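You operate a simulated robot arm through the tools that you are given. There is no shell and no other tool.

Carry out the task below with a simulated two-armed robot. There is one attempt and no reset: what you move stays moved.

## Task
Reset the trip at speed 2, then lift the boom to about 280 cm.
Fine: turn the speed back to 5 after the lift.

Only the result counts: the job must be done as asked and must still hold three seconds after the hand-in. Knocking over, shifting, dropping, spilling or breaking anything else fails it.

## Robot
Two 7-joint arms with fingered hands on one trunk that stands fixed in place. Base frame: the origin is at the foot of the trunk, x ahead of it, y to its left, z up. Readings come in m, degrees, newtons and seconds.
The left shoulder is at [0.07, 0.132, 1.217], the right one opposite. With the tool pointing down near the work surface each hand reaches from about 0.34 to 0.64 m from the base axis, measured 20 degrees to its own side. Payload 2.3 kg a hand.
Tool frame (each hand has its own): the origin (TCP) lies between the finger pads and is the grasp point; the fingertips stand 0.025 m ahead of it; z points along the fingers, y is the line along which they close. The gripper opens to 0.088 m; its body begins 0.029 m behind the TCP. The gripper is a hand of 3 fingers: y runs from the thumb to the fingers, the wrist lies at [-0.013, -0.097, -0.162] in the tool frame, and closing takes about 1.5 s.
Orientation is that of the tool frame in the base frame, as a unit quaternion [x, y, z, w]. With the fingers straight down and the wrist toward the robot, the tool's x, y and z point along [0, 1, 0], [1, 0, 0] and [0, 0, -1] of the base frame.

## Interface
- The arms move only by the tool move_arm. It takes "left_moves", "right_moves" or both (then of equal length, played together; a hand with none holds still); each is a list of rows, each a list of 7 numbers: the shift along the base's x, y, z in m, then the turn, a rotation vector about the base's x, y, z in degrees, then the finger opening in m, from 0 to 0.088. In form: [[x, y, z, rx, ry, rz, hand], ...]. A call has 1 to 20 rows; each row shifts and turns the commanded pose from where the row before left it. Each row takes 0.2 s and may step no farther than 0.05 m and 8.6 degrees from the row before; otherwise, or with a gripper value out of range, the whole call is refused. A pose out of reach is approached as far as the arm can. The call stops where the force on the tool passes 40 N (or 10 N more than at its start, if that is more) or the arm is blocked; 0.2 s more then pass. The fingers move at their own pace (about 0.108 m/s each) and stop on an object; they squeeze with about 28 N. The grip force told is the motor's: it shows also when the fingers shut on nothing. Time passes only in rows, and 0.2 s behind the last, so rows that do not move let the fingers close. It gives the time, the measured TCP pose, the force on the tool (base axes), the opening and the grip force at its end, in the units of the frame above (readings bear some noise), with the torque about the TCP (base axes, N m) and any sound that the robot's microphone picked up.
- Cameras (640 x 400 px; columns grow to the right, rows downward): "scene" is now at [0.1299, 0.0364, 1.5423]; the picture's right is [0.39, -0.92, 0.00], its down [-0.50, -0.21, -0.84] and it looks along [0.78, 0.33, -0.54] (base axes); focal length 332 px, centre (320, 200). "left" rides on the left gripper at [-0.058, -0.085, -0.099] in its tool frame; the picture's right is [-0.67, -0.35, 0.66], its down [0.69, -0.63, 0.37] and it looks along [0.29, 0.69, 0.66] (tool axes); focal length 261 px, centre (320, 200). "right" rides on the right gripper at [0.058, -0.085, -0.099] in its tool frame; the picture's right is [-0.67, 0.35, -0.66], its down [-0.69, -0.63, 0.37] and it looks along [-0.29, 0.69, 0.66] (tool axes); focal length 261 px, centre (320, 200). There is no depth. A picture from a camera that has moved, and an enlarged one, comes with that camera's place and axes in the base frame and with its lens.
- camera(camera): a new picture of that camera. The clock stands still meanwhile.
- lift_body(by): slides the trunk up (or, below 0, down) by that many m; the arms and the scene camera ride with it, the base frame stays. It gives what a move gives, with no picture.
- hand_shape(shape, hand): the hand has 3 fingers and takes this shape, open, in about a second: jaw (thumb against the fingers, like two jaws); tri (thumb and two fingers); tip (a fingertip pinch); poke (one finger out to press); point (the index stretched); flat (the hand flat); cup (the hand cupped); fist (a fist). The gripper value then closes the fingers along that shape, each until it touches; the sizes above hold for jaw. It gives what a move gives, with no picture.
- head_to(pan, tilt): turns the head with the scene camera to pan (to the left, within 86 degrees either way) and tilt (down, from -29 to 69), counted from straight ahead of the robot. It gives what a move gives.
- inspect(camera, box): a new picture of the part [left, top, right, bottom] of that camera's present view, enlarged. The clock stands still meanwhile.
- finish_job(): hands the job in; it is judged then, once.

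Nothing tells you positions but the pictures and the camera data. Unless the task says otherwise, let go and move clear before handing in.

The tools are called after "Emit:" as name(argument=value, ...) on one line, values as JSON. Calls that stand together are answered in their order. move_arm: Moves the arms, as the interface text tells. Its arguments: {"type":"object","properties":{"left_moves":{"type":"array","items":{"type":"array","items":{"type":"number"}}},"right_moves":{"type":"array","items":{"type":"array","items":{"type":"number"}}}},"required":[]} The other tools are called the same way: lift_body (by) moves the trunk up or down; hand_shape (shape, hand) gives the hand a shape; head_to (pan, tilt) turns the head that bears the scene camera; camera (camera) takes a picture; inspect (camera, box) takes an enlarged picture of a part of a camera's view; finish_job () hands the job in.

At the start:

```text
time_s: 0.0
left_tool_pos: [0.3185, 0.3323, 1.3882]
left_ee_rot: [0.707, 0.708, 0.0, -0.001]
left_wrist_force: [0.1, 0.3, -0.2]
left_moment: [0.0, 0.0, 0.02]
left_opening: 0.0876
left_gripper_force: 0.1
left_shape: jaw
right_tool_pos: [0.4011, 0.0281, 1.3566]
right_ee_rot: [0.707, 0.707, 0.001, 0.0]
right_wrist_force: [0.4, -0.7, -0.8]
right_moment: [0.03, 0.0, -0.01]
right_opening: 0.0875
right_gripper_force: 0.0
right_shape: jaw
trunk travel left (down, up): [-0.775, 0.065]
head pan, tilt (commanded): [22.7, 32.5]
```

scene: 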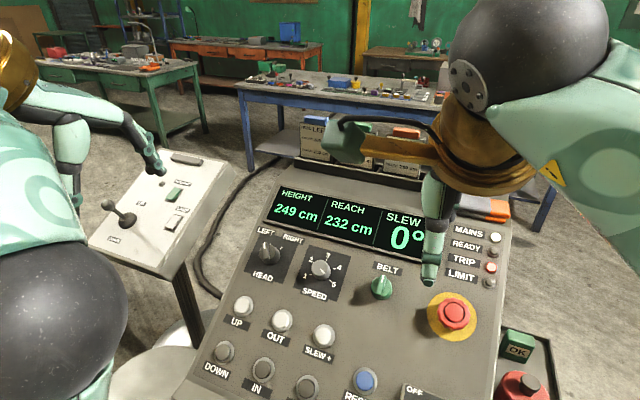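
right: 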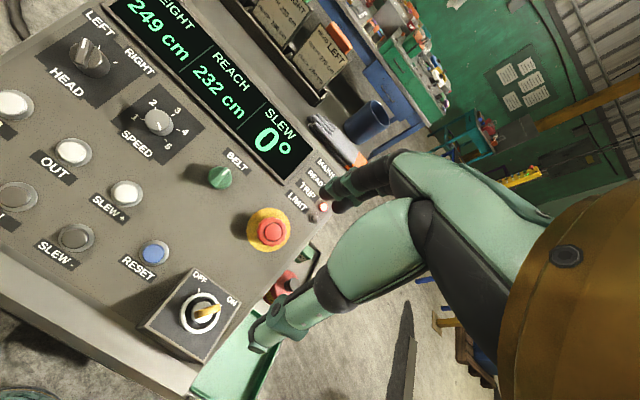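
left: 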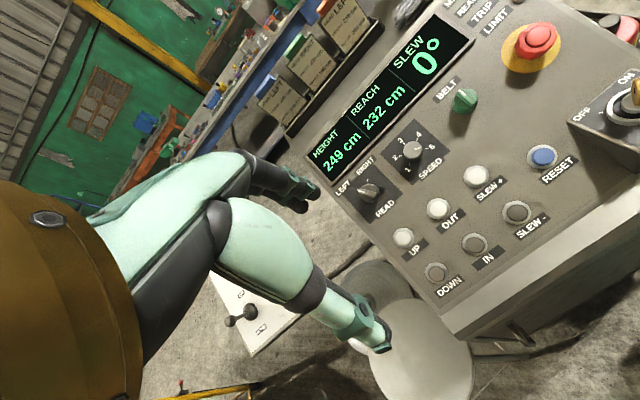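

I see a crane control panel with a display (height 249 cm), a speed knob, UP/DOWN buttons, a blue RESET button and a lit TRIP lamp. I'll look closer at the labels and controls before moving.

Emit:
inspect(camera="scene", box=[180, 170, 540, 400])

Emit:
inspect(camera="right", box=[0, 0, 340, 400])

Emit:
inspect(camera="left", box=[300, 0, 640, 320])

```text
1.74 times, centred on (360, 285) of scene
camera zoom: at [0.1299, 0.0364, 1.5423], right [0.39, -0.92, 0.0], down [-0.5, -0.21, -0.84], along [0.78, 0.33, -0.54], focal length 578 px, centre (250, 52)
```

zoom: 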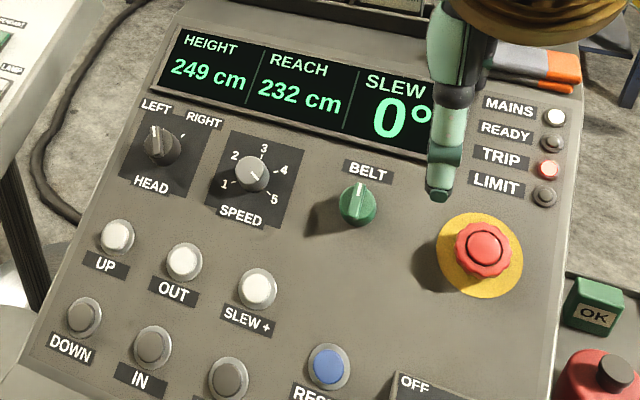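

```text
1.00 times, centred on (170, 200) of right (not enlarged: the box is as wide or as high as the picture)
camera zoom: at [0.3157, 0.0867, 1.456], right [0.35, -0.67, 0.65], down [-0.63, -0.68, -0.37], along [0.69, -0.28, -0.66], focal length 261 px, centre (470, 200)
```

zoom: 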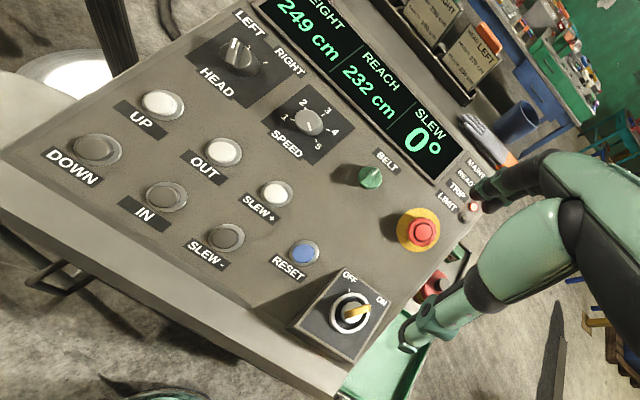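

```text
1.25 times, centred on (470, 160) of left
camera zoom: at [0.2351, 0.2738, 1.4862], right [-0.35, -0.67, -0.66], down [-0.63, 0.69, -0.37], along [0.69, 0.29, -0.66], focal length 326 px, centre (132, 250)
```

zoom: 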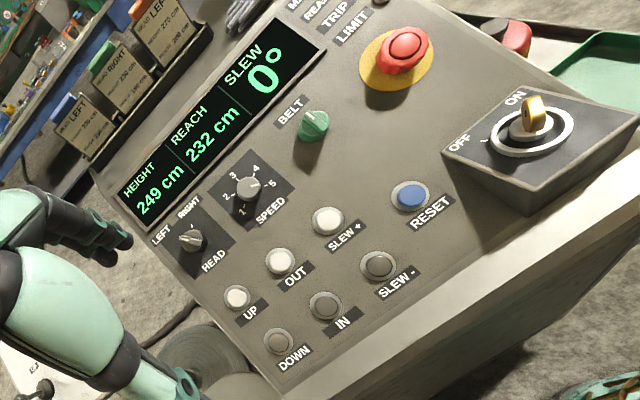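

The panel is tilted about 35° toward the robot; by triangulation, UP is near (0.508, 0.372, 0.969) and RESET near (0.465, 0.089, 0.947). I'll zoom in on the knob, the lamps and the surrounding items before acting.

Emit:
inspect(camera="scene", box=[230, 220, 400, 310])

Emit:
inspect(camera="scene", box=[400, 200, 560, 300])

Emit:
inspect(camera="scene", box=[280, 90, 460, 200])

Emit:
inspect(camera="left", box=[230, 0, 400, 150])

Emit:
inspect(camera="scene", box=[80, 140, 240, 280])

```text
3.76 times, centred on (315, 265) of scene
camera zoom: at [0.1299, 0.0364, 1.5423], right [0.39, -0.92, 0.0], down [-0.5, -0.21, -0.84], along [0.78, 0.33, -0.54], focal length 1250 px, centre (339, -45)
```

zoom: 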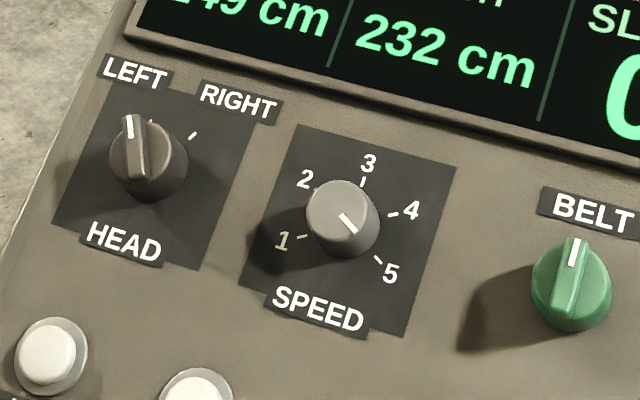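

```text
4.00 times, centred on (480, 250) of scene
camera zoom: at [0.1299, 0.0364, 1.5423], right [0.39, -0.92, 0.0], down [-0.5, -0.21, -0.84], along [0.78, 0.33, -0.54], focal length 1328 px, centre (-320, 0)
```

zoom: 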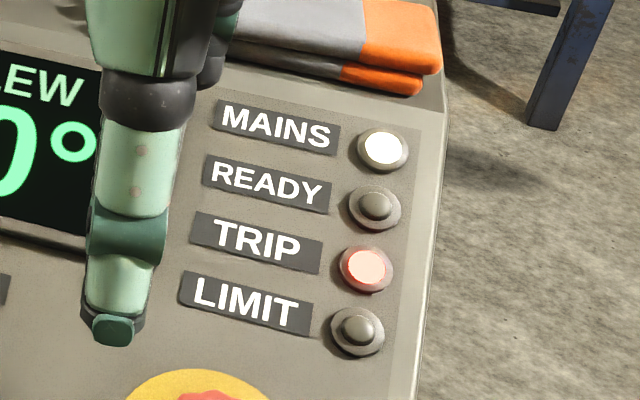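

```text
3.56 times, centred on (370, 145) of scene
camera zoom: at [0.1299, 0.0364, 1.5423], right [0.39, -0.92, 0.0], down [-0.5, -0.21, -0.84], along [0.78, 0.33, -0.54], focal length 1181 px, centre (142, 396)
```

zoom: 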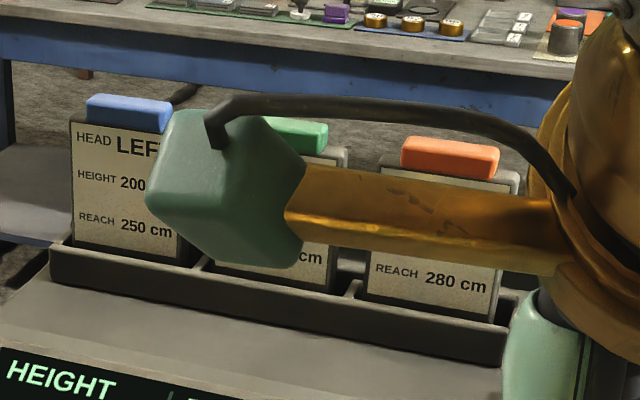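

```text
2.67 times, centred on (315, 75) of left
camera zoom: at [0.2351, 0.2738, 1.4862], right [-0.35, -0.67, -0.66], down [-0.63, 0.69, -0.37], along [0.69, 0.29, -0.66], focal length 695 px, centre (333, 533)
```

zoom: 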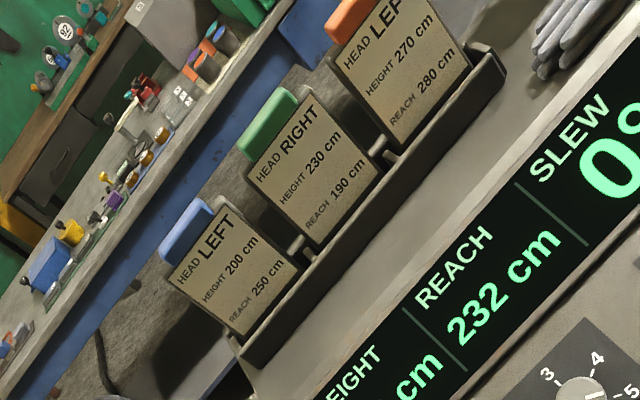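

```text
2.86 times, centred on (160, 210) of scene
camera zoom: at [0.1299, 0.0364, 1.5423], right [0.39, -0.92, 0.0], down [-0.5, -0.21, -0.84], along [0.78, 0.33, -0.54], focal length 949 px, centre (777, 171)
```

zoom: 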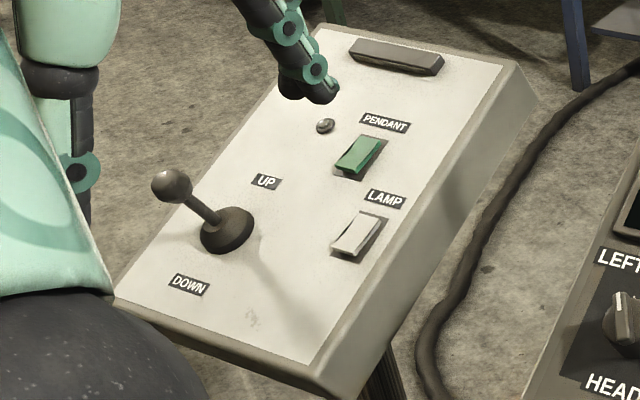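

SPEED currently points at 5, TRIP is lit and HEAD is on LEFT. I'll get sharper views of the knob and buttons from several cameras so I can measure them well.

Emit:
inspect(camera="scene", box=[290, 240, 360, 305])

Emit:
inspect(camera="left", box=[360, 100, 460, 190])

Emit:
inspect(camera="right", box=[110, 80, 220, 170])

Emit:
inspect(camera="left", box=[380, 180, 460, 290])

Emit:
inspect(camera="right", box=[100, 200, 220, 290])

```text
6.15 times, centred on (325, 272) of scene
camera zoom: at [0.1299, 0.0364, 1.5423], right [0.39, -0.92, 0.0], down [-0.5, -0.21, -0.84], along [0.78, 0.33, -0.54], focal length 2044 px, centre (289, -246)
```

zoom: 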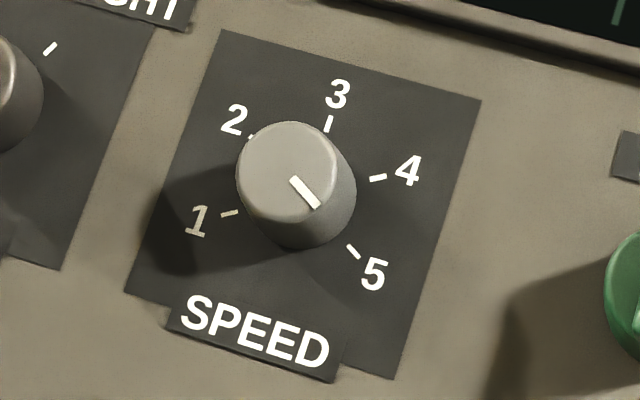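

```text
4.44 times, centred on (410, 145) of left
camera zoom: at [0.2351, 0.2738, 1.4862], right [-0.35, -0.67, -0.66], down [-0.63, 0.69, -0.37], along [0.69, 0.29, -0.66], focal length 1158 px, centre (-80, 444)
```

zoom: 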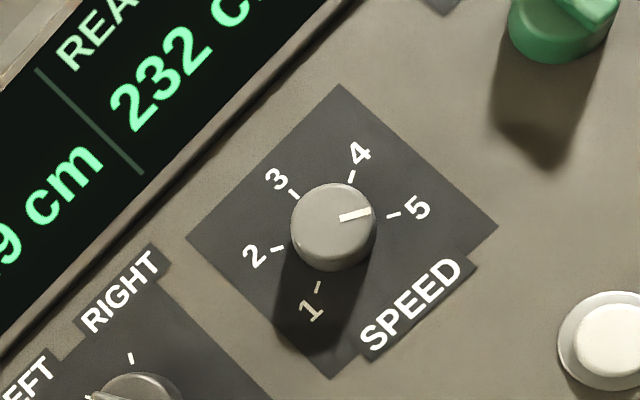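

```text
4.44 times, centred on (165, 125) of right
camera zoom: at [0.3157, 0.0867, 1.456], right [0.35, -0.67, 0.65], down [-0.63, -0.68, -0.37], along [0.69, -0.28, -0.66], focal length 1158 px, centre (1009, 533)
```

zoom: 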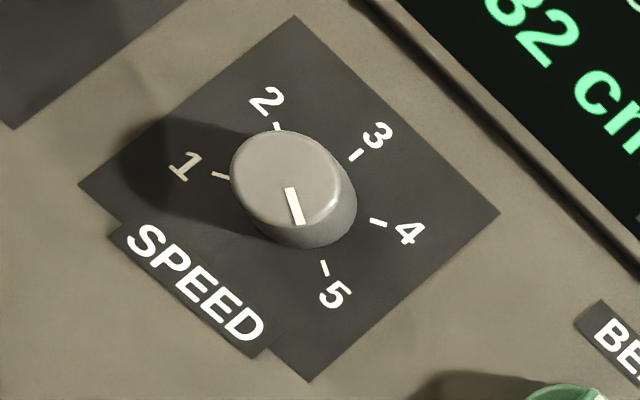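

```text
3.64 times, centred on (420, 235) of left
camera zoom: at [0.2351, 0.2738, 1.4862], right [-0.35, -0.67, -0.66], down [-0.63, 0.69, -0.37], along [0.69, 0.29, -0.66], focal length 948 px, centre (-44, 73)
```

zoom: 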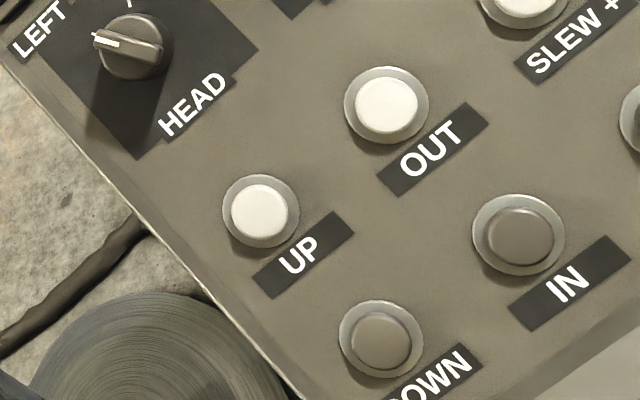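

```text
4.44 times, centred on (160, 245) of right
camera zoom: at [0.3157, 0.0867, 1.456], right [0.35, -0.67, 0.65], down [-0.63, -0.68, -0.37], along [0.69, -0.28, -0.66], focal length 1158 px, centre (1031, 0)
```

zoom: 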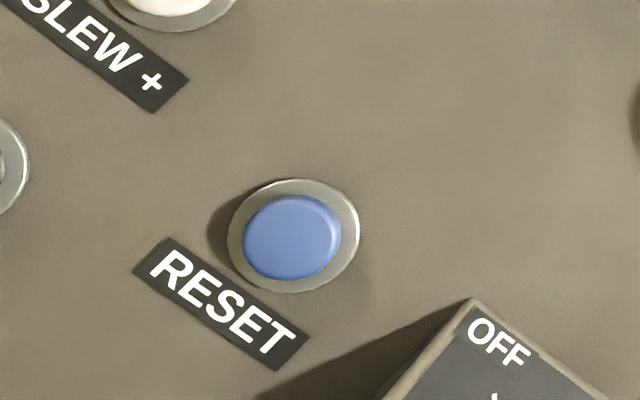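

SPEED has 60° steps, so going from 5 to 2 is about 180° counter-clockwise. The knob is near (0.594, 0.232, 1.056), about 37 mm across and 29 mm tall. I'll tilt the left hand to match the panel and move it partway toward the knob, then check the finger layout.

Emit:
move_arm(left_moves=[[0.03, -0.02, -0.02, 0, -8.5, 0, 0.088], [0.03, -0.02, -0.02, 0, -8.5, 0, 0.088], [0.03, -0.02, -0.02, 0, -8.5, 0, 0.088], [0.03, -0.02, -0.02, 0, -8.5, 0, 0.088], [0.03, -0.02, -0.03, 0, 0, 0, 0.088]])

```text
time_s: 1.2
left_tool_pos: [0.4697, 0.2324, 1.2743]
left_ee_rot: [0.676, 0.677, 0.206, 0.204]
left_wrist_force: [0.1, -0.4, 0.1]
left_moment: [0.0, 0.01, -0.02]
left_opening: 0.0875
left_gripper_force: 0.1
left_shape: jaw
right_tool_pos: [0.4049, 0.0273, 1.3568]
right_ee_rot: [0.707, 0.707, -0.001, -0.001]
right_wrist_force: [-0.2, 0.5, -0.7]
right_moment: [0.02, 0.02, -0.01]
right_opening: 0.0875
right_gripper_force: 0.1
right_shape: jaw
trunk travel left (down, up): [-0.775, 0.065]
head pan, tilt (commanded): [22.7, 32.5]
```

Emit:
camera(camera="scene")

Emit:
camera(camera="left")

Emit:
camera(camera="right")

```text
taken
camera scene: at [0.1332, 0.0354, 1.542], right [0.39, -0.92, 0.0], down [-0.5, -0.21, -0.84], along [0.78, 0.33, -0.54], focal length 332 px, centre (320, 200)
```

scene: 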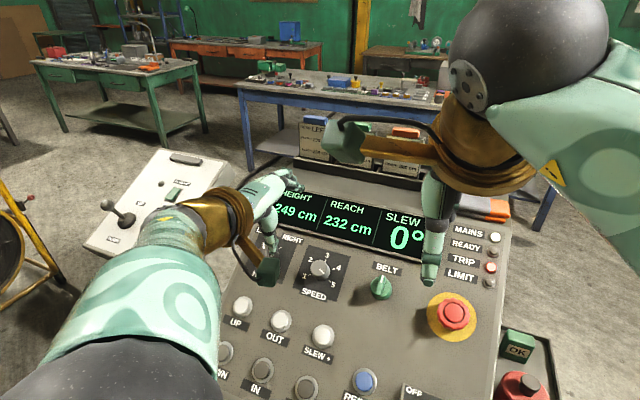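

```text
taken
camera left: at [0.3453, 0.1726, 1.3091], right [0.08, -0.67, -0.74], down [-0.32, 0.69, -0.65], along [0.94, 0.29, -0.16], focal length 261 px, centre (320, 200)
```

left: 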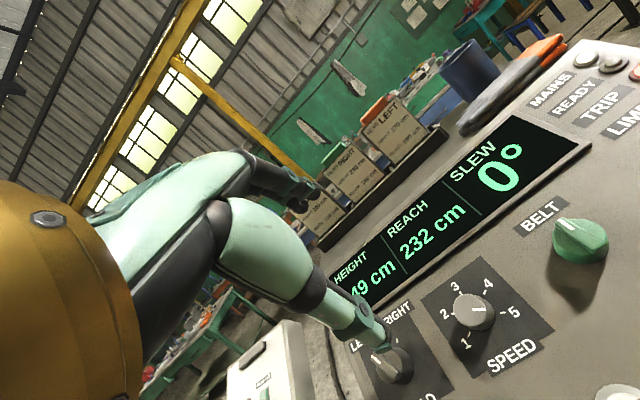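

```text
taken
camera right: at [0.3189, 0.0858, 1.4554], right [0.35, -0.67, 0.65], down [-0.63, -0.68, -0.37], along [0.69, -0.28, -0.66], focal length 261 px, centre (320, 200)
```

right: 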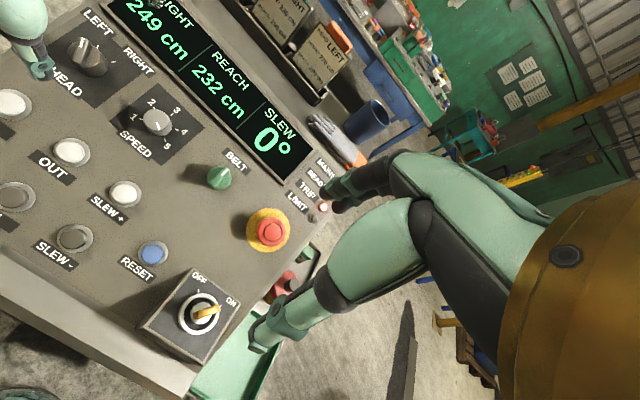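

The left hand is tilted to match the panel and sits above it with nothing in the way. I'll move to about 9 cm above the knob while turning the hand 51° clockwise, to leave room for a counter-clockwise turn.

Emit:
move_arm(left_moves=[[0.0123, 0, -0.024, 4.75, 0, -7.05, 0.075], [0.0123, 0, -0.024, 4.75, 0, -7.05, 0.075], [0.0123, 0, -0.024, 4.75, 0, -7.05, 0.075], [0.0123, 0, -0.024, 4.75, 0, -7.05, 0.075], [0.0123, 0, -0.024, 4.75, 0, -7.05, 0.075], [0.0123, 0, -0.024, 4.75, 0, -7.05, 0.075], [0, 0, 0, 0, 0, 0, 0.075]])

Emit:
camera(camera="scene")

Emit:
camera(camera="left")

Emit:
camera(camera="right")

```text
time_s: 2.8
left_tool_pos: [0.5423, 0.232, 1.135]
left_ee_rot: [0.902, 0.319, 0.275, 0.098]
left_wrist_force: [0.0, 0.9, 0.0]
left_moment: [0.0, 0.02, 0.03]
left_opening: 0.0751
left_gripper_force: 0.1
left_shape: jaw
right_tool_pos: [0.4006, 0.0282, 1.3562]
right_ee_rot: [0.707, 0.707, 0.001, 0.0]
right_wrist_force: [0.1, -0.8, 0.3]
right_moment: [-0.01, -0.01, 0.04]
right_opening: 0.0877
right_gripper_force: 0.0
right_shape: jaw
trunk travel left (down, up): [-0.775, 0.065]
head pan, tilt (commanded): [22.7, 32.5]
```

```text
taken
camera scene: at [0.1294, 0.0362, 1.5423], right [0.39, -0.92, 0.0], down [-0.5, -0.21, -0.84], along [0.78, 0.33, -0.54], focal length 332 px, centre (320, 200)
```

scene: 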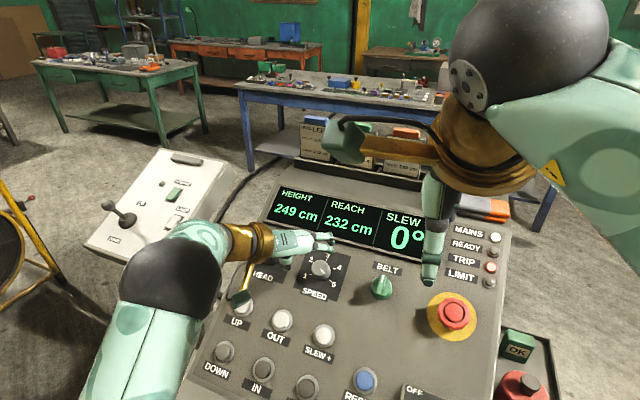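

```text
taken
camera left: at [0.4058, 0.2616, 1.1602], right [-0.25, -0.15, -0.96], down [0.32, 0.92, -0.23], along [0.92, -0.36, -0.18], focal length 261 px, centre (320, 200)
```

left: 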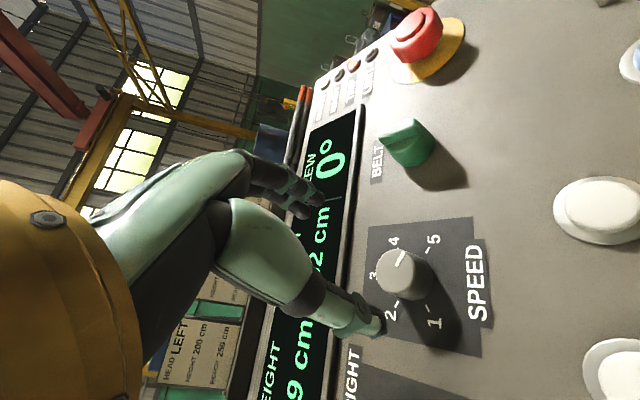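

```text
taken
camera right: at [0.3153, 0.0866, 1.4562], right [0.35, -0.67, 0.65], down [-0.63, -0.68, -0.37], along [0.69, -0.28, -0.66], focal length 261 px, centre (320, 200)
```

right: 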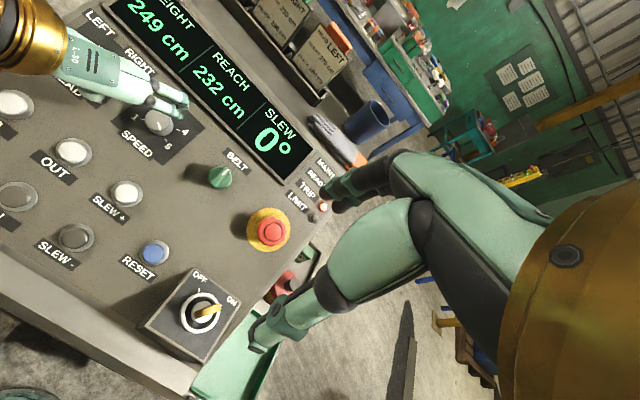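

The hand is where I wanted it. I'll zoom in with the left camera to check the knob's position against the tool axis.

Emit:
inspect(camera="left", box=[280, 180, 500, 350])

Emit:
inspect(camera="right", box=[60, 20, 230, 170])

Emit:
inspect(camera="scene", box=[220, 200, 380, 310])

```text
2.35 times, centred on (390, 265) of left
camera zoom: at [0.4058, 0.2616, 1.1602], right [-0.25, -0.15, -0.96], down [0.32, 0.92, -0.23], along [0.92, -0.36, -0.18], focal length 613 px, centre (155, 47)
```

zoom: 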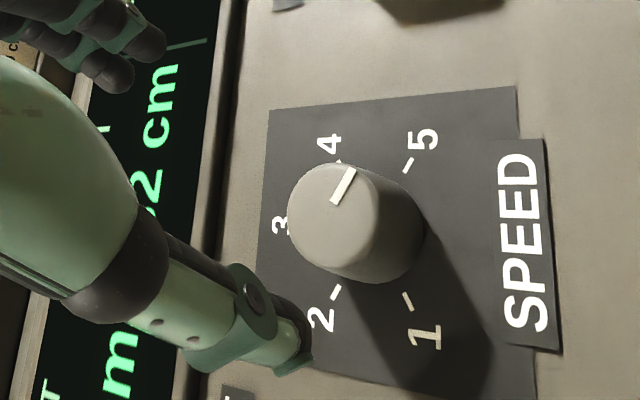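

```text
2.67 times, centred on (145, 95) of right
camera zoom: at [0.3153, 0.0866, 1.4562], right [0.35, -0.67, 0.65], down [-0.63, -0.68, -0.37], along [0.69, -0.28, -0.66], focal length 695 px, centre (787, 480)
```

zoom: 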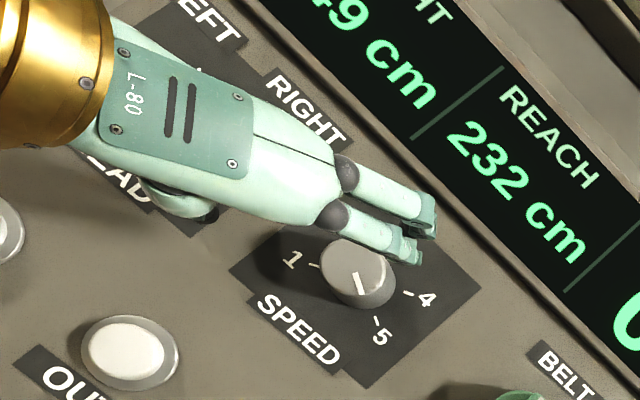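

```text
3.64 times, centred on (300, 255) of scene
camera zoom: at [0.1294, 0.0362, 1.5423], right [0.39, -0.92, 0.0], down [-0.5, -0.21, -0.84], along [0.78, 0.33, -0.54], focal length 1208 px, centre (393, 0)
```

zoom: 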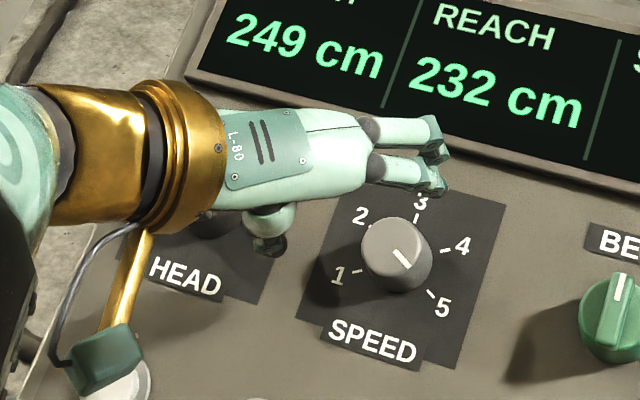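

The measurements from three views agree within about 2 mm. I'll descend along the knob axis until the finger pads straddle the knob top.

Emit:
move_arm(left_moves=[[0.017, 0, -0.0256, 0, 0, 0, 0.075], [0.017, 0, -0.0256, 0, 0, 0, 0.075], [0.0165, 0, -0.0255, 0, 0, 0, 0.075], [0, 0, 0, 0, 0, 0, 0.075]])

Emit:
camera(camera="left")

Emit:
inspect(camera="scene", box=[220, 200, 380, 310])

Emit:
inspect(camera="right", box=[60, 20, 230, 170])

```text
time_s: 3.8
left_tool_pos: [0.5936, 0.2328, 1.0558]
left_ee_rot: [0.901, 0.319, 0.276, 0.098]
left_wrist_force: [0.2, 0.7, 0.3]
left_moment: [0.0, 0.03, -0.02]
left_opening: 0.075
left_gripper_force: 0.0
left_shape: jaw
right_tool_pos: [0.4015, 0.0298, 1.3574]
right_ee_rot: [0.707, 0.707, 0.001, 0.0]
right_wrist_force: [-0.2, 0.3, -0.2]
right_moment: [0.0, 0.02, 0.0]
right_opening: 0.0874
right_gripper_force: 0.0
right_shape: jaw
trunk travel left (down, up): [-0.775, 0.065]
head pan, tilt (commanded): [22.7, 32.5]
```

```text
taken
camera left: at [0.4568, 0.2619, 1.083], right [-0.25, -0.15, -0.96], down [0.32, 0.92, -0.23], along [0.92, -0.36, -0.18], focal length 261 px, centre (320, 200)
```

left: 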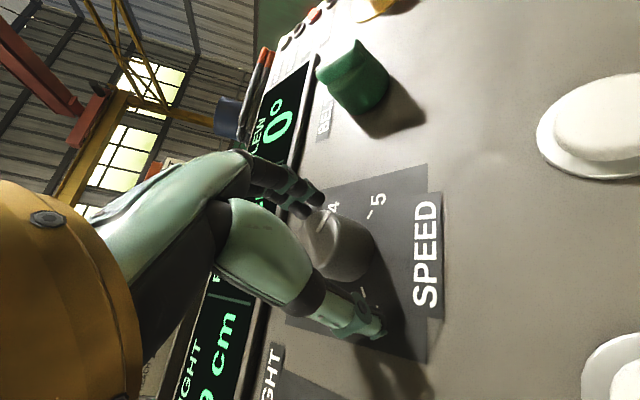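

```text
3.64 times, centred on (300, 255) of scene
camera zoom: at [0.1299, 0.0363, 1.5423], right [0.39, -0.92, 0.0], down [-0.5, -0.21, -0.84], along [0.78, 0.33, -0.54], focal length 1208 px, centre (393, 0)
```

zoom: 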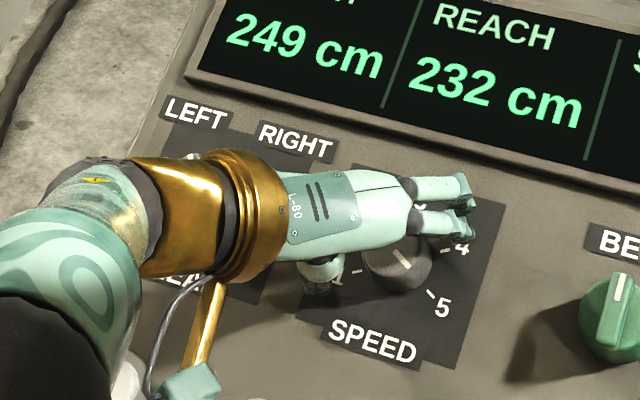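

```text
2.67 times, centred on (145, 95) of right
camera zoom: at [0.3157, 0.0867, 1.4561], right [0.35, -0.67, 0.65], down [-0.63, -0.68, -0.37], along [0.69, -0.28, -0.66], focal length 695 px, centre (787, 480)
```

zoom: 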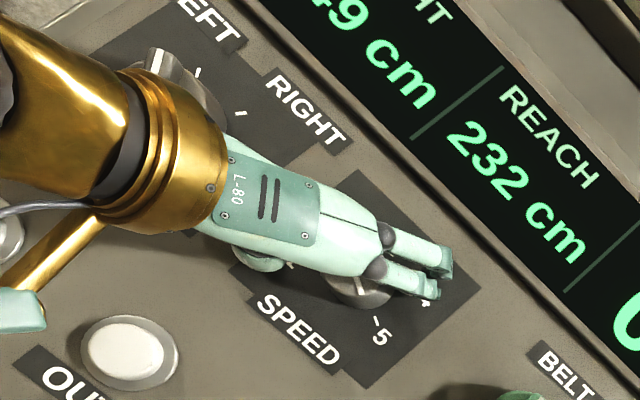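

The fingers straddle the knob with no contact force. I'll zoom in to check centring before closing.

Emit:
inspect(camera="left", box=[230, 150, 430, 370])

```text
1.82 times, centred on (330, 260) of left
camera zoom: at [0.4568, 0.2619, 1.083], right [-0.25, -0.15, -0.96], down [0.32, 0.92, -0.23], along [0.92, -0.36, -0.18], focal length 474 px, centre (302, 91)
```

zoom: 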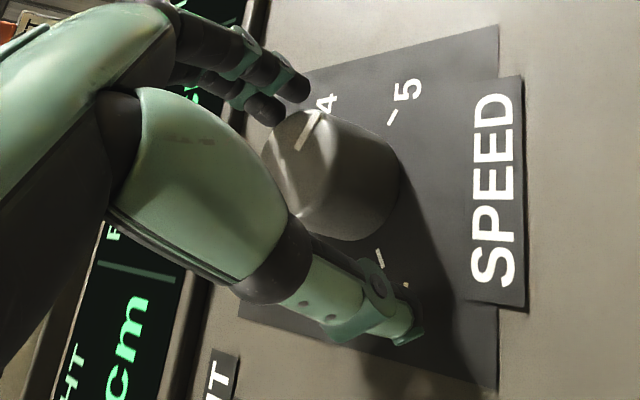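

The knob sits between the thumb and the fingers. Closing the fingers on it now.

Emit:
move_arm(left_moves=[[0, 0, 0, 0, 0, 0, 0.03], [0, 0, 0, 0, 0, 0, 0.03], [0, 0, 0, 0, 0, 0, 0.0], [0, 0, 0, 0, 0, 0, 0.0], [0, 0, 0, 0, 0, 0, 0.0], [0, 0, 0, 0, 0, 0, 0.0]])

Emit:
inspect(camera="left", box=[230, 150, 430, 370])

Emit:
inspect(camera="scene", box=[220, 200, 380, 310])

```text
time_s: 5.2
left_tool_pos: [0.5932, 0.2326, 1.0576]
left_ee_rot: [0.901, 0.32, 0.276, 0.097]
left_wrist_force: [0.9, -0.6, -0.4]
left_moment: [-0.02, 0.01, 0.02]
left_opening: 0.0298
left_gripper_force: 28.2
left_shape: jaw
right_tool_pos: [0.4013, 0.0285, 1.3574]
right_ee_rot: [0.707, 0.707, 0.001, -0.001]
right_wrist_force: [-0.4, 1.2, 0.4]
right_moment: [-0.01, 0.03, -0.01]
right_opening: 0.0876
right_gripper_force: 0.1
right_shape: jaw
trunk travel left (down, up): [-0.775, 0.065]
head pan, tilt (commanded): [22.7, 32.5]
```

```text
1.82 times, centred on (330, 260) of left
camera zoom: at [0.4569, 0.2615, 1.0832], right [-0.25, -0.15, -0.96], down [0.32, 0.92, -0.23], along [0.92, -0.36, -0.18], focal length 474 px, centre (302, 91)
```

zoom: 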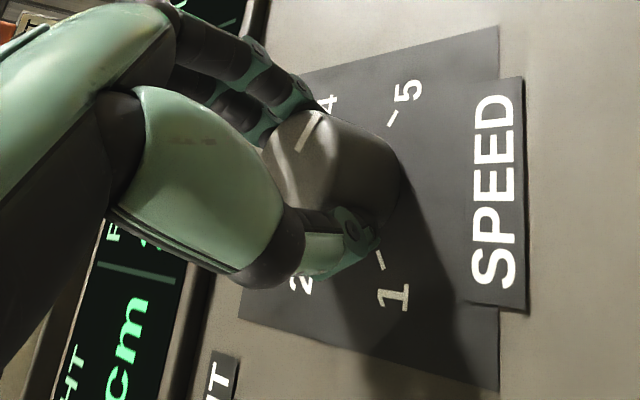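

```text
3.64 times, centred on (300, 255) of scene
camera zoom: at [0.1303, 0.0358, 1.5422], right [0.39, -0.92, 0.0], down [-0.5, -0.21, -0.84], along [0.78, 0.33, -0.54], focal length 1208 px, centre (393, 0)
```

zoom: 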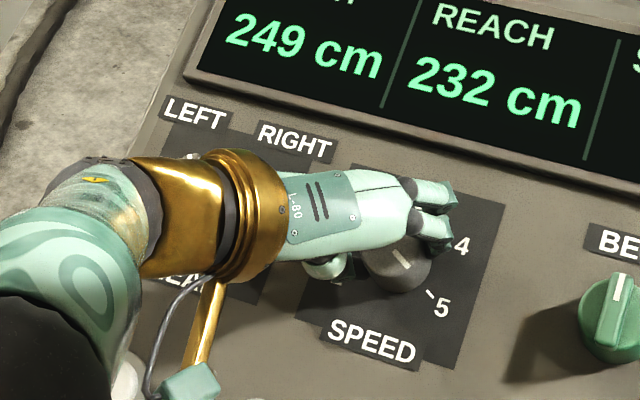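

The knob is gripped (opening 30 mm, 28 N). I'll turn it counter-clockwise by about 60° first and check.

Emit:
move_arm(left_moves=[[0, 0, 0, -4.75, 0, 7.05, 0.0], [0, 0, 0, -4.75, 0, 7.05, 0.0], [0, 0, 0, -4.75, 0, 7.05, 0.0], [0, 0, 0, -4.75, 0, 7.05, 0.0], [0, 0, 0, -4.75, 0, 7.05, 0.0], [0, 0, 0, -4.75, 0, 7.05, 0.0], [0, 0, 0, -4.75, 0, 7.05, 0.0]])

Emit:
camera(camera="left")

Emit:
inspect(camera="right", box=[60, 20, 230, 170])

Emit:
camera(camera="scene")

```text
time_s: 6.8
left_tool_pos: [0.5929, 0.2307, 1.0562]
left_ee_rot: [0.625, 0.725, 0.19, 0.221]
left_wrist_force: [-3.5, -4.2, -4.6]
left_moment: [0.0, 0.2, -0.05]
left_opening: 0.0289
left_gripper_force: 28.2
left_shape: jaw
right_tool_pos: [0.4004, 0.0269, 1.3569]
right_ee_rot: [0.707, 0.707, 0.001, -0.001]
right_wrist_force: [-0.1, 0.1, -1.1]
right_moment: [0.0, -0.01, 0.01]
right_opening: 0.0878
right_gripper_force: 0.0
right_shape: jaw
trunk travel left (down, up): [-0.775, 0.065]
head pan, tilt (commanded): [22.7, 32.5]
```

```text
taken
camera left: at [0.4758, 0.16, 1.0962], right [0.16, -0.71, -0.68], down [-0.4, 0.58, -0.71], along [0.9, 0.39, -0.19], focal length 261 px, centre (320, 200)
```

left: 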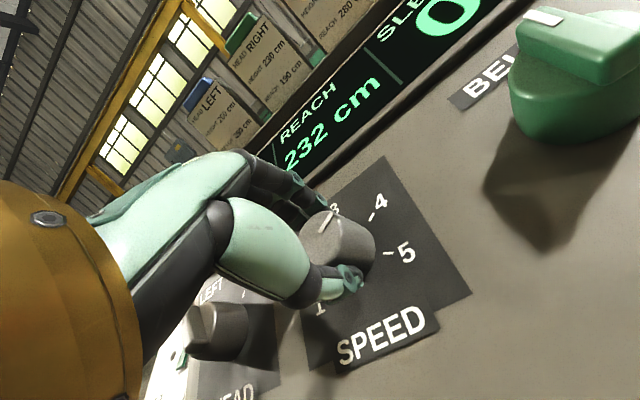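

```text
2.67 times, centred on (145, 95) of right
camera zoom: at [0.3159, 0.0851, 1.4561], right [0.35, -0.67, 0.65], down [-0.63, -0.68, -0.37], along [0.69, -0.28, -0.66], focal length 695 px, centre (787, 480)
```

zoom: 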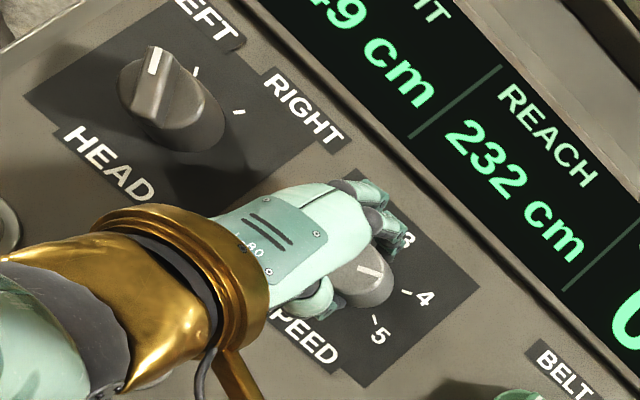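

```text
taken
camera scene: at [0.13, 0.0346, 1.5423], right [0.39, -0.92, 0.0], down [-0.5, -0.21, -0.84], along [0.78, 0.33, -0.54], focal length 332 px, centre (320, 200)
```

scene: 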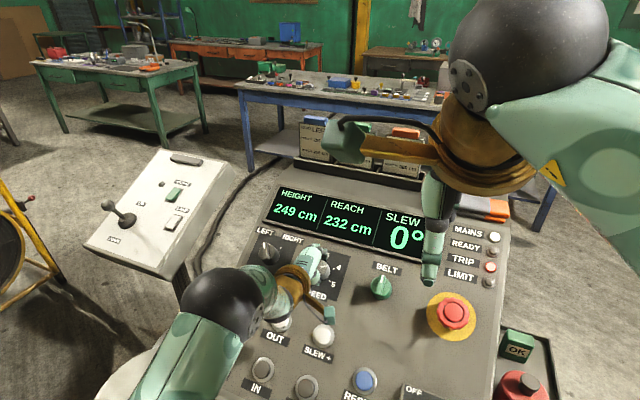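

The knob is following the hand. I'll zoom in on the pointer to see how far it has turned.

Emit:
inspect(camera="left", box=[270, 170, 420, 330])

Emit:
inspect(camera="right", box=[110, 80, 220, 170])

```text
2.50 times, centred on (345, 250) of left
camera zoom: at [0.4758, 0.16, 1.0962], right [0.16, -0.71, -0.68], down [-0.4, 0.58, -0.71], along [0.9, 0.39, -0.19], focal length 652 px, centre (258, 75)
```

zoom: 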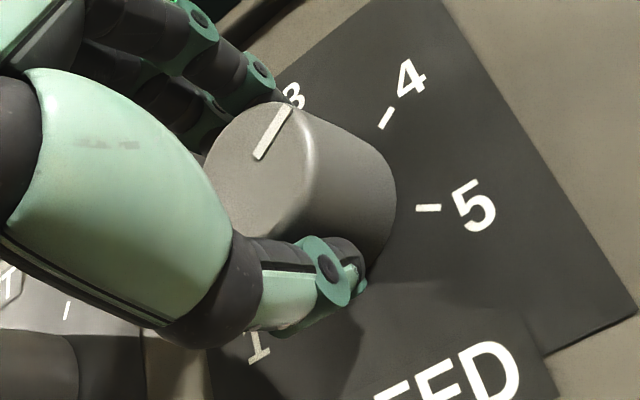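

```text
4.44 times, centred on (165, 125) of right
camera zoom: at [0.3159, 0.0851, 1.4561], right [0.35, -0.67, 0.65], down [-0.63, -0.68, -0.37], along [0.69, -0.28, -0.66], focal length 1158 px, centre (1009, 533)
```

zoom: 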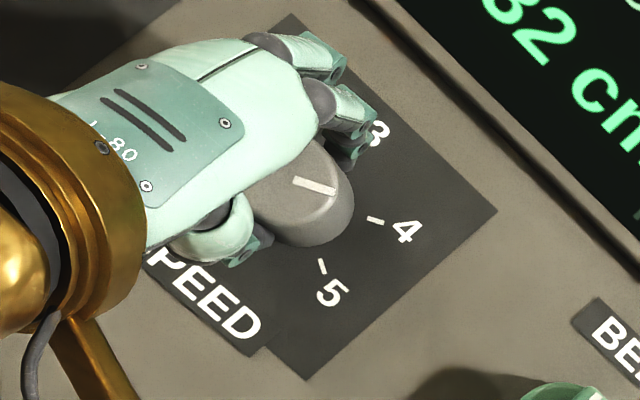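

The pointer is now at 4 after 60°. Continuing counter-clockwise with the same grip.

Emit:
move_arm(left_moves=[[0, 0, 0, -4.75, 0, 7.05, 0.0], [0, 0, 0, -4.75, 0, 7.05, 0.0], [0, 0, 0, -4.75, 0, 7.05, 0.0], [0, 0, 0, -4.75, 0, 7.05, 0.0], [0, 0, 0, -4.75, 0, 7.05, 0.0]])

Emit:
camera(camera="left")

Emit:
inspect(camera="right", box=[110, 80, 220, 170])

Emit:
camera(camera="scene")

```text
time_s: 8.0
left_tool_pos: [0.5936, 0.2296, 1.0583]
left_ee_rot: [0.321, 0.901, 0.099, 0.275]
left_wrist_force: [-2.0, -6.1, -2.8]
left_moment: [-0.04, 0.12, -0.09]
left_opening: 0.0283
left_gripper_force: 28.3
left_shape: jaw
right_tool_pos: [0.4013, 0.0257, 1.3572]
right_ee_rot: [0.707, 0.707, 0.001, -0.002]
right_wrist_force: [-0.2, 0.4, 0.2]
right_moment: [0.01, 0.04, 0.0]
right_opening: 0.0875
right_gripper_force: 0.1
right_shape: jaw
trunk travel left (down, up): [-0.775, 0.065]
head pan, tilt (commanded): [22.7, 32.5]
```

```text
taken
camera left: at [0.5323, 0.1262, 1.1341], right [0.62, -0.69, -0.38], down [-0.57, -0.06, -0.82], along [0.55, 0.72, -0.43], focal length 261 px, centre (320, 200)
```

left: 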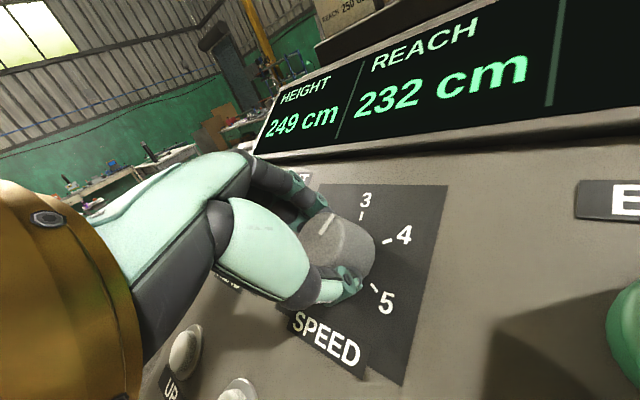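

```text
4.44 times, centred on (165, 125) of right
camera zoom: at [0.3166, 0.0839, 1.4561], right [0.35, -0.67, 0.65], down [-0.63, -0.68, -0.37], along [0.69, -0.28, -0.66], focal length 1158 px, centre (1009, 533)
```

zoom: 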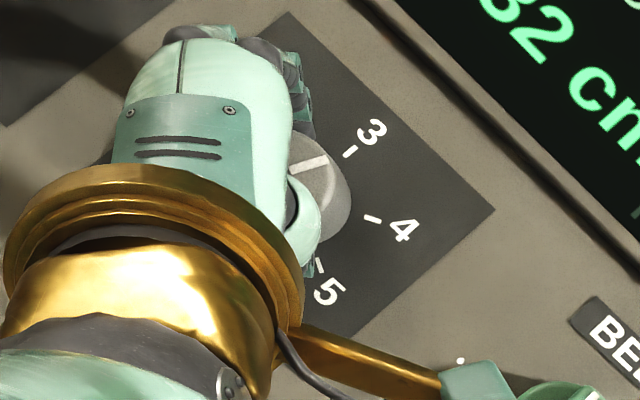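

```text
taken
camera scene: at [0.1308, 0.0334, 1.5423], right [0.39, -0.92, 0.0], down [-0.5, -0.21, -0.84], along [0.78, 0.33, -0.54], focal length 332 px, centre (320, 200)
```

scene: 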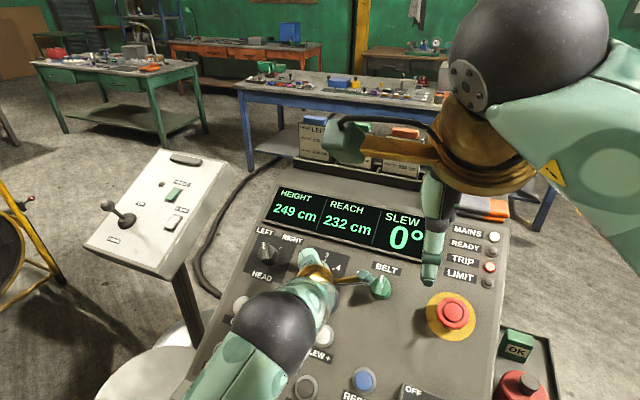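

The pointer is approaching 3. Two more steps should bring it to 3, then I'll re-grip for the last 60°.

Emit:
move_arm(left_moves=[[0, 0, 0, -4.75, 0, 7.05, 0.0], [0, 0, 0, -4.75, 0, 7.05, 0.0]])

Emit:
inspect(camera="left", box=[250, 150, 420, 320])

Emit:
camera(camera="scene")

```text
time_s: 8.6
left_tool_pos: [0.5931, 0.2296, 1.0579]
left_ee_rot: [0.182, 0.939, 0.057, 0.287]
left_wrist_force: [0.2, -5.1, -1.3]
left_moment: [-0.05, 0.02, -0.03]
left_opening: 0.0283
left_gripper_force: 28.4
left_shape: jaw
right_tool_pos: [0.402, 0.0234, 1.3565]
right_ee_rot: [0.708, 0.706, 0.001, -0.001]
right_wrist_force: [-0.8, 0.3, -0.7]
right_moment: [0.02, 0.01, 0.01]
right_opening: 0.0875
right_gripper_force: 0.1
right_shape: jaw
trunk travel left (down, up): [-0.775, 0.065]
head pan, tilt (commanded): [22.7, 32.5]
```

```text
2.35 times, centred on (335, 235) of left
camera zoom: at [0.558, 0.128, 1.1511], right [0.77, -0.57, -0.27], down [-0.52, -0.33, -0.79], along [0.36, 0.75, -0.55], focal length 613 px, centre (285, 118)
```

zoom: 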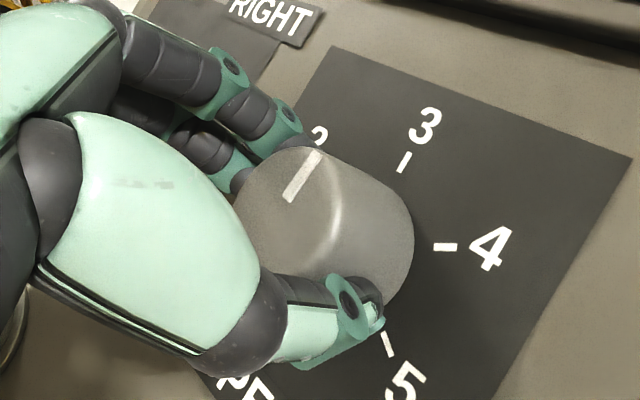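

```text
taken
camera scene: at [0.1311, 0.0326, 1.5423], right [0.39, -0.92, 0.0], down [-0.5, -0.2, -0.84], along [0.78, 0.33, -0.54], focal length 332 px, centre (320, 200)
```

scene: 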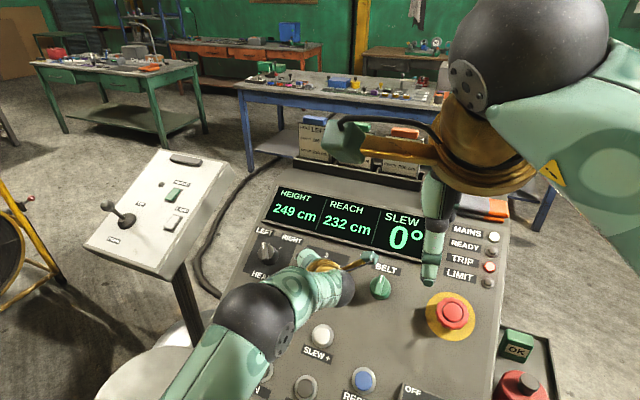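

The pointer is at 3. I'll release, back off along the axis, rotate the hand back and check.

Emit:
move_arm(left_moves=[[0, 0, 0, 0, 0, 0, 0.075], [0, 0, 0, 0, 0, 0, 0.075], [0, 0, 0, 0, 0, 0, 0.075], [-0.0135, 0, 0.0215, 0, 0, 0, 0.075], [-0.0135, 0, 0.0215, 0, 0, 0, 0.075], [0, 0, 0, 4.75, 0, -7.05, 0.075], [0, 0, 0, 4.75, 0, -7.05, 0.075], [0, 0, 0, 4.75, 0, -7.05, 0.075], [0, 0, 0, 4.75, 0, -7.05, 0.075], [0, 0, 0, 4.75, 0, -7.05, 0.075], [0, 0, 0, 4.75, 0, -7.05, 0.075], [0, 0, 0, 4.75, 0, -7.05, 0.075], [0, 0, 0, 4.75, 0, -7.05, 0.075], [0, 0, 0, 4.75, 0, -7.05, 0.075], [0, 0, 0, 4.75, 0, -7.05, 0.075], [0, 0, 0, 0, 0, 0, 0.075]])

Emit:
camera(camera="left")

Emit:
inspect(camera="right", box=[110, 80, 220, 170])

Emit:
inspect(camera="scene", box=[220, 200, 380, 310])

```text
time_s: 12.0
left_tool_pos: [0.5676, 0.232, 1.1001]
left_ee_rot: [0.769, 0.569, 0.235, 0.174]
left_wrist_force: [0.4, 0.2, -0.6]
left_moment: [-0.03, 0.04, 0.02]
left_opening: 0.0749
left_gripper_force: 0.0
left_shape: jaw
right_tool_pos: [0.402, 0.0287, 1.3575]
right_ee_rot: [0.707, 0.707, 0.0, 0.0]
right_wrist_force: [-0.3, -0.1, -0.1]
right_moment: [-0.01, 0.01, 0.01]
right_opening: 0.0874
right_gripper_force: 0.1
right_shape: jaw
trunk travel left (down, up): [-0.775, 0.065]
head pan, tilt (commanded): [22.7, 32.5]
```

```text
taken
camera left: at [0.4306, 0.2009, 1.1264], right [-0.07, -0.54, -0.84], down [-0.13, 0.84, -0.53], along [0.99, 0.07, -0.13], focal length 261 px, centre (320, 200)
```

left: 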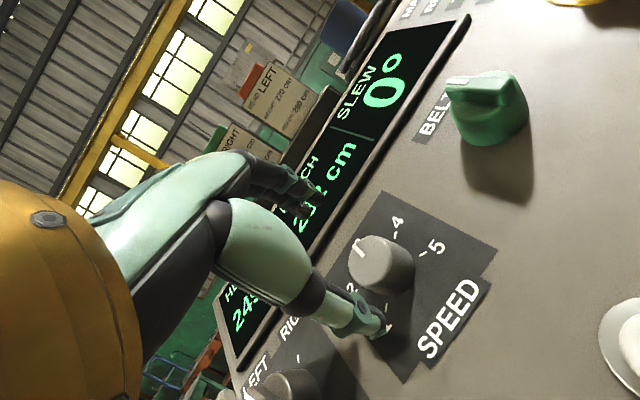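

```text
4.44 times, centred on (165, 125) of right
camera zoom: at [0.3159, 0.0866, 1.456], right [0.35, -0.67, 0.65], down [-0.63, -0.68, -0.37], along [0.69, -0.28, -0.66], focal length 1158 px, centre (1009, 533)
```

zoom: 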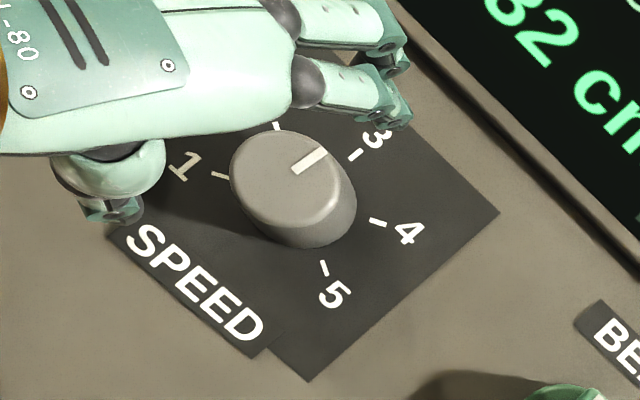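

```text
3.64 times, centred on (300, 255) of scene
camera zoom: at [0.13, 0.0362, 1.5422], right [0.39, -0.92, 0.0], down [-0.5, -0.21, -0.84], along [0.78, 0.33, -0.54], focal length 1208 px, centre (393, 0)
```

zoom: 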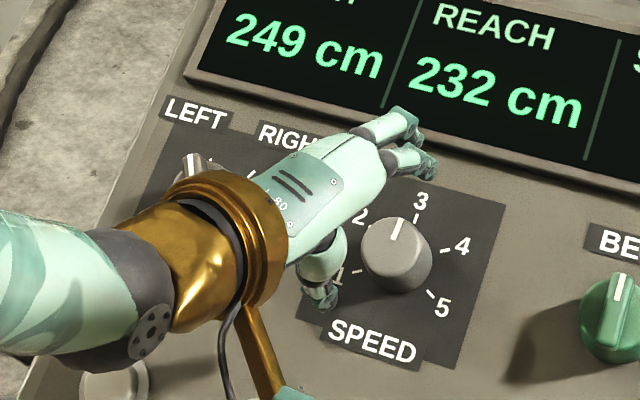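

The pointer is settled exactly on 3. Now I'll descend and grip again for the last 60° to 2.

Emit:
move_arm(left_moves=[[0.0135, 0, -0.0215, 0, 0, 0, 0.075], [0.013, 0, -0.0215, 0, 0, 0, 0.075], [0, 0, 0, 0, 0, 0, 0.03], [0, 0, 0, 0, 0, 0, 0.03], [0, 0, 0, 0, 0, 0, 0.0], [0, 0, 0, 0, 0, 0, 0.0], [0, 0, 0, 0, 0, 0, 0.0], [0, 0, 0, -4.75, 0, 7.05, 0.0], [0, 0, 0, -4.75, 0, 7.05, 0.0], [0, 0, 0, -4.75, 0, 7.05, 0.0], [0, 0, 0, -4.75, 0, 7.05, 0.0], [0, 0, 0, -4.75, 0, 7.05, 0.0], [0, 0, 0, -4.75, 0, 7.05, 0.0], [0, 0, 0, -4.75, 0, 7.05, 0.0], [0, 0, 0, 0, 0, 0, 0.0]])

Emit:
camera(camera="left")

Emit:
inspect(camera="left", box=[250, 150, 420, 320])

Emit:
inspect(camera="right", box=[110, 80, 220, 170])

```text
time_s: 15.2
left_tool_pos: [0.5935, 0.2326, 1.0564]
left_ee_rot: [0.384, 0.876, 0.118, 0.266]
left_wrist_force: [-0.1, -2.4, -1.2]
left_moment: [-0.02, 0.01, -0.01]
left_opening: 0.0288
left_gripper_force: 27.9
left_shape: jaw
right_tool_pos: [0.401, 0.0274, 1.3562]
right_ee_rot: [0.707, 0.707, 0.0, -0.001]
right_wrist_force: [0.4, -0.7, 0.5]
right_moment: [0.05, 0.0, 0.02]
right_opening: 0.0875
right_gripper_force: 0.1
right_shape: jaw
trunk travel left (down, up): [-0.775, 0.065]
head pan, tilt (commanded): [22.7, 32.5]
```

```text
taken
camera left: at [0.5194, 0.1311, 1.1252], right [0.53, -0.73, -0.43], down [-0.57, 0.08, -0.82], along [0.63, 0.68, -0.37], focal length 261 px, centre (320, 200)
```

left: 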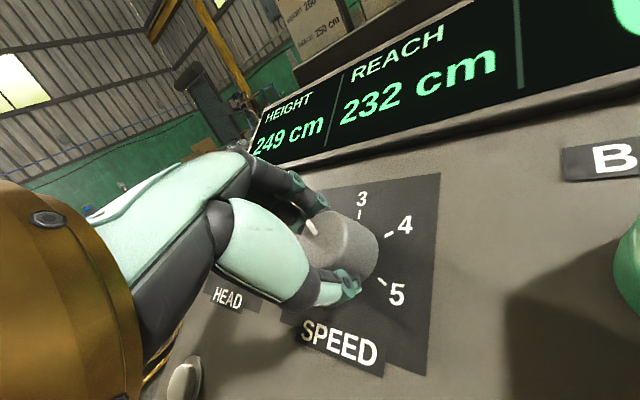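

```text
2.35 times, centred on (335, 235) of left
camera zoom: at [0.5194, 0.1311, 1.1252], right [0.53, -0.73, -0.43], down [-0.57, 0.08, -0.82], along [0.63, 0.68, -0.37], focal length 613 px, centre (285, 118)
```

zoom: 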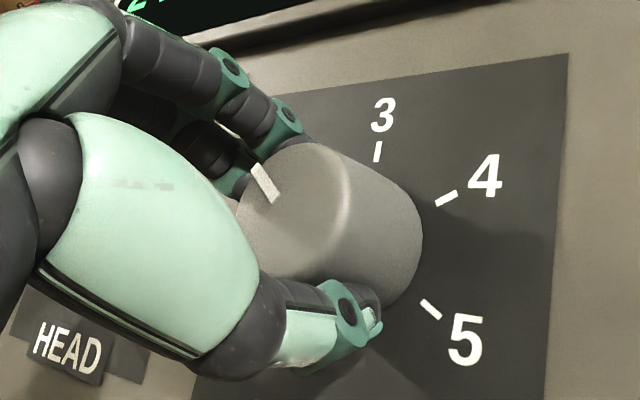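

```text
4.44 times, centred on (165, 125) of right
camera zoom: at [0.3163, 0.0859, 1.4559], right [0.35, -0.67, 0.65], down [-0.63, -0.68, -0.37], along [0.69, -0.28, -0.66], focal length 1158 px, centre (1009, 533)
```

zoom: 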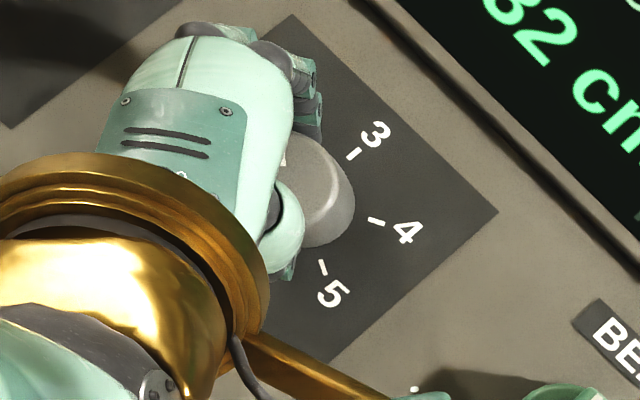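

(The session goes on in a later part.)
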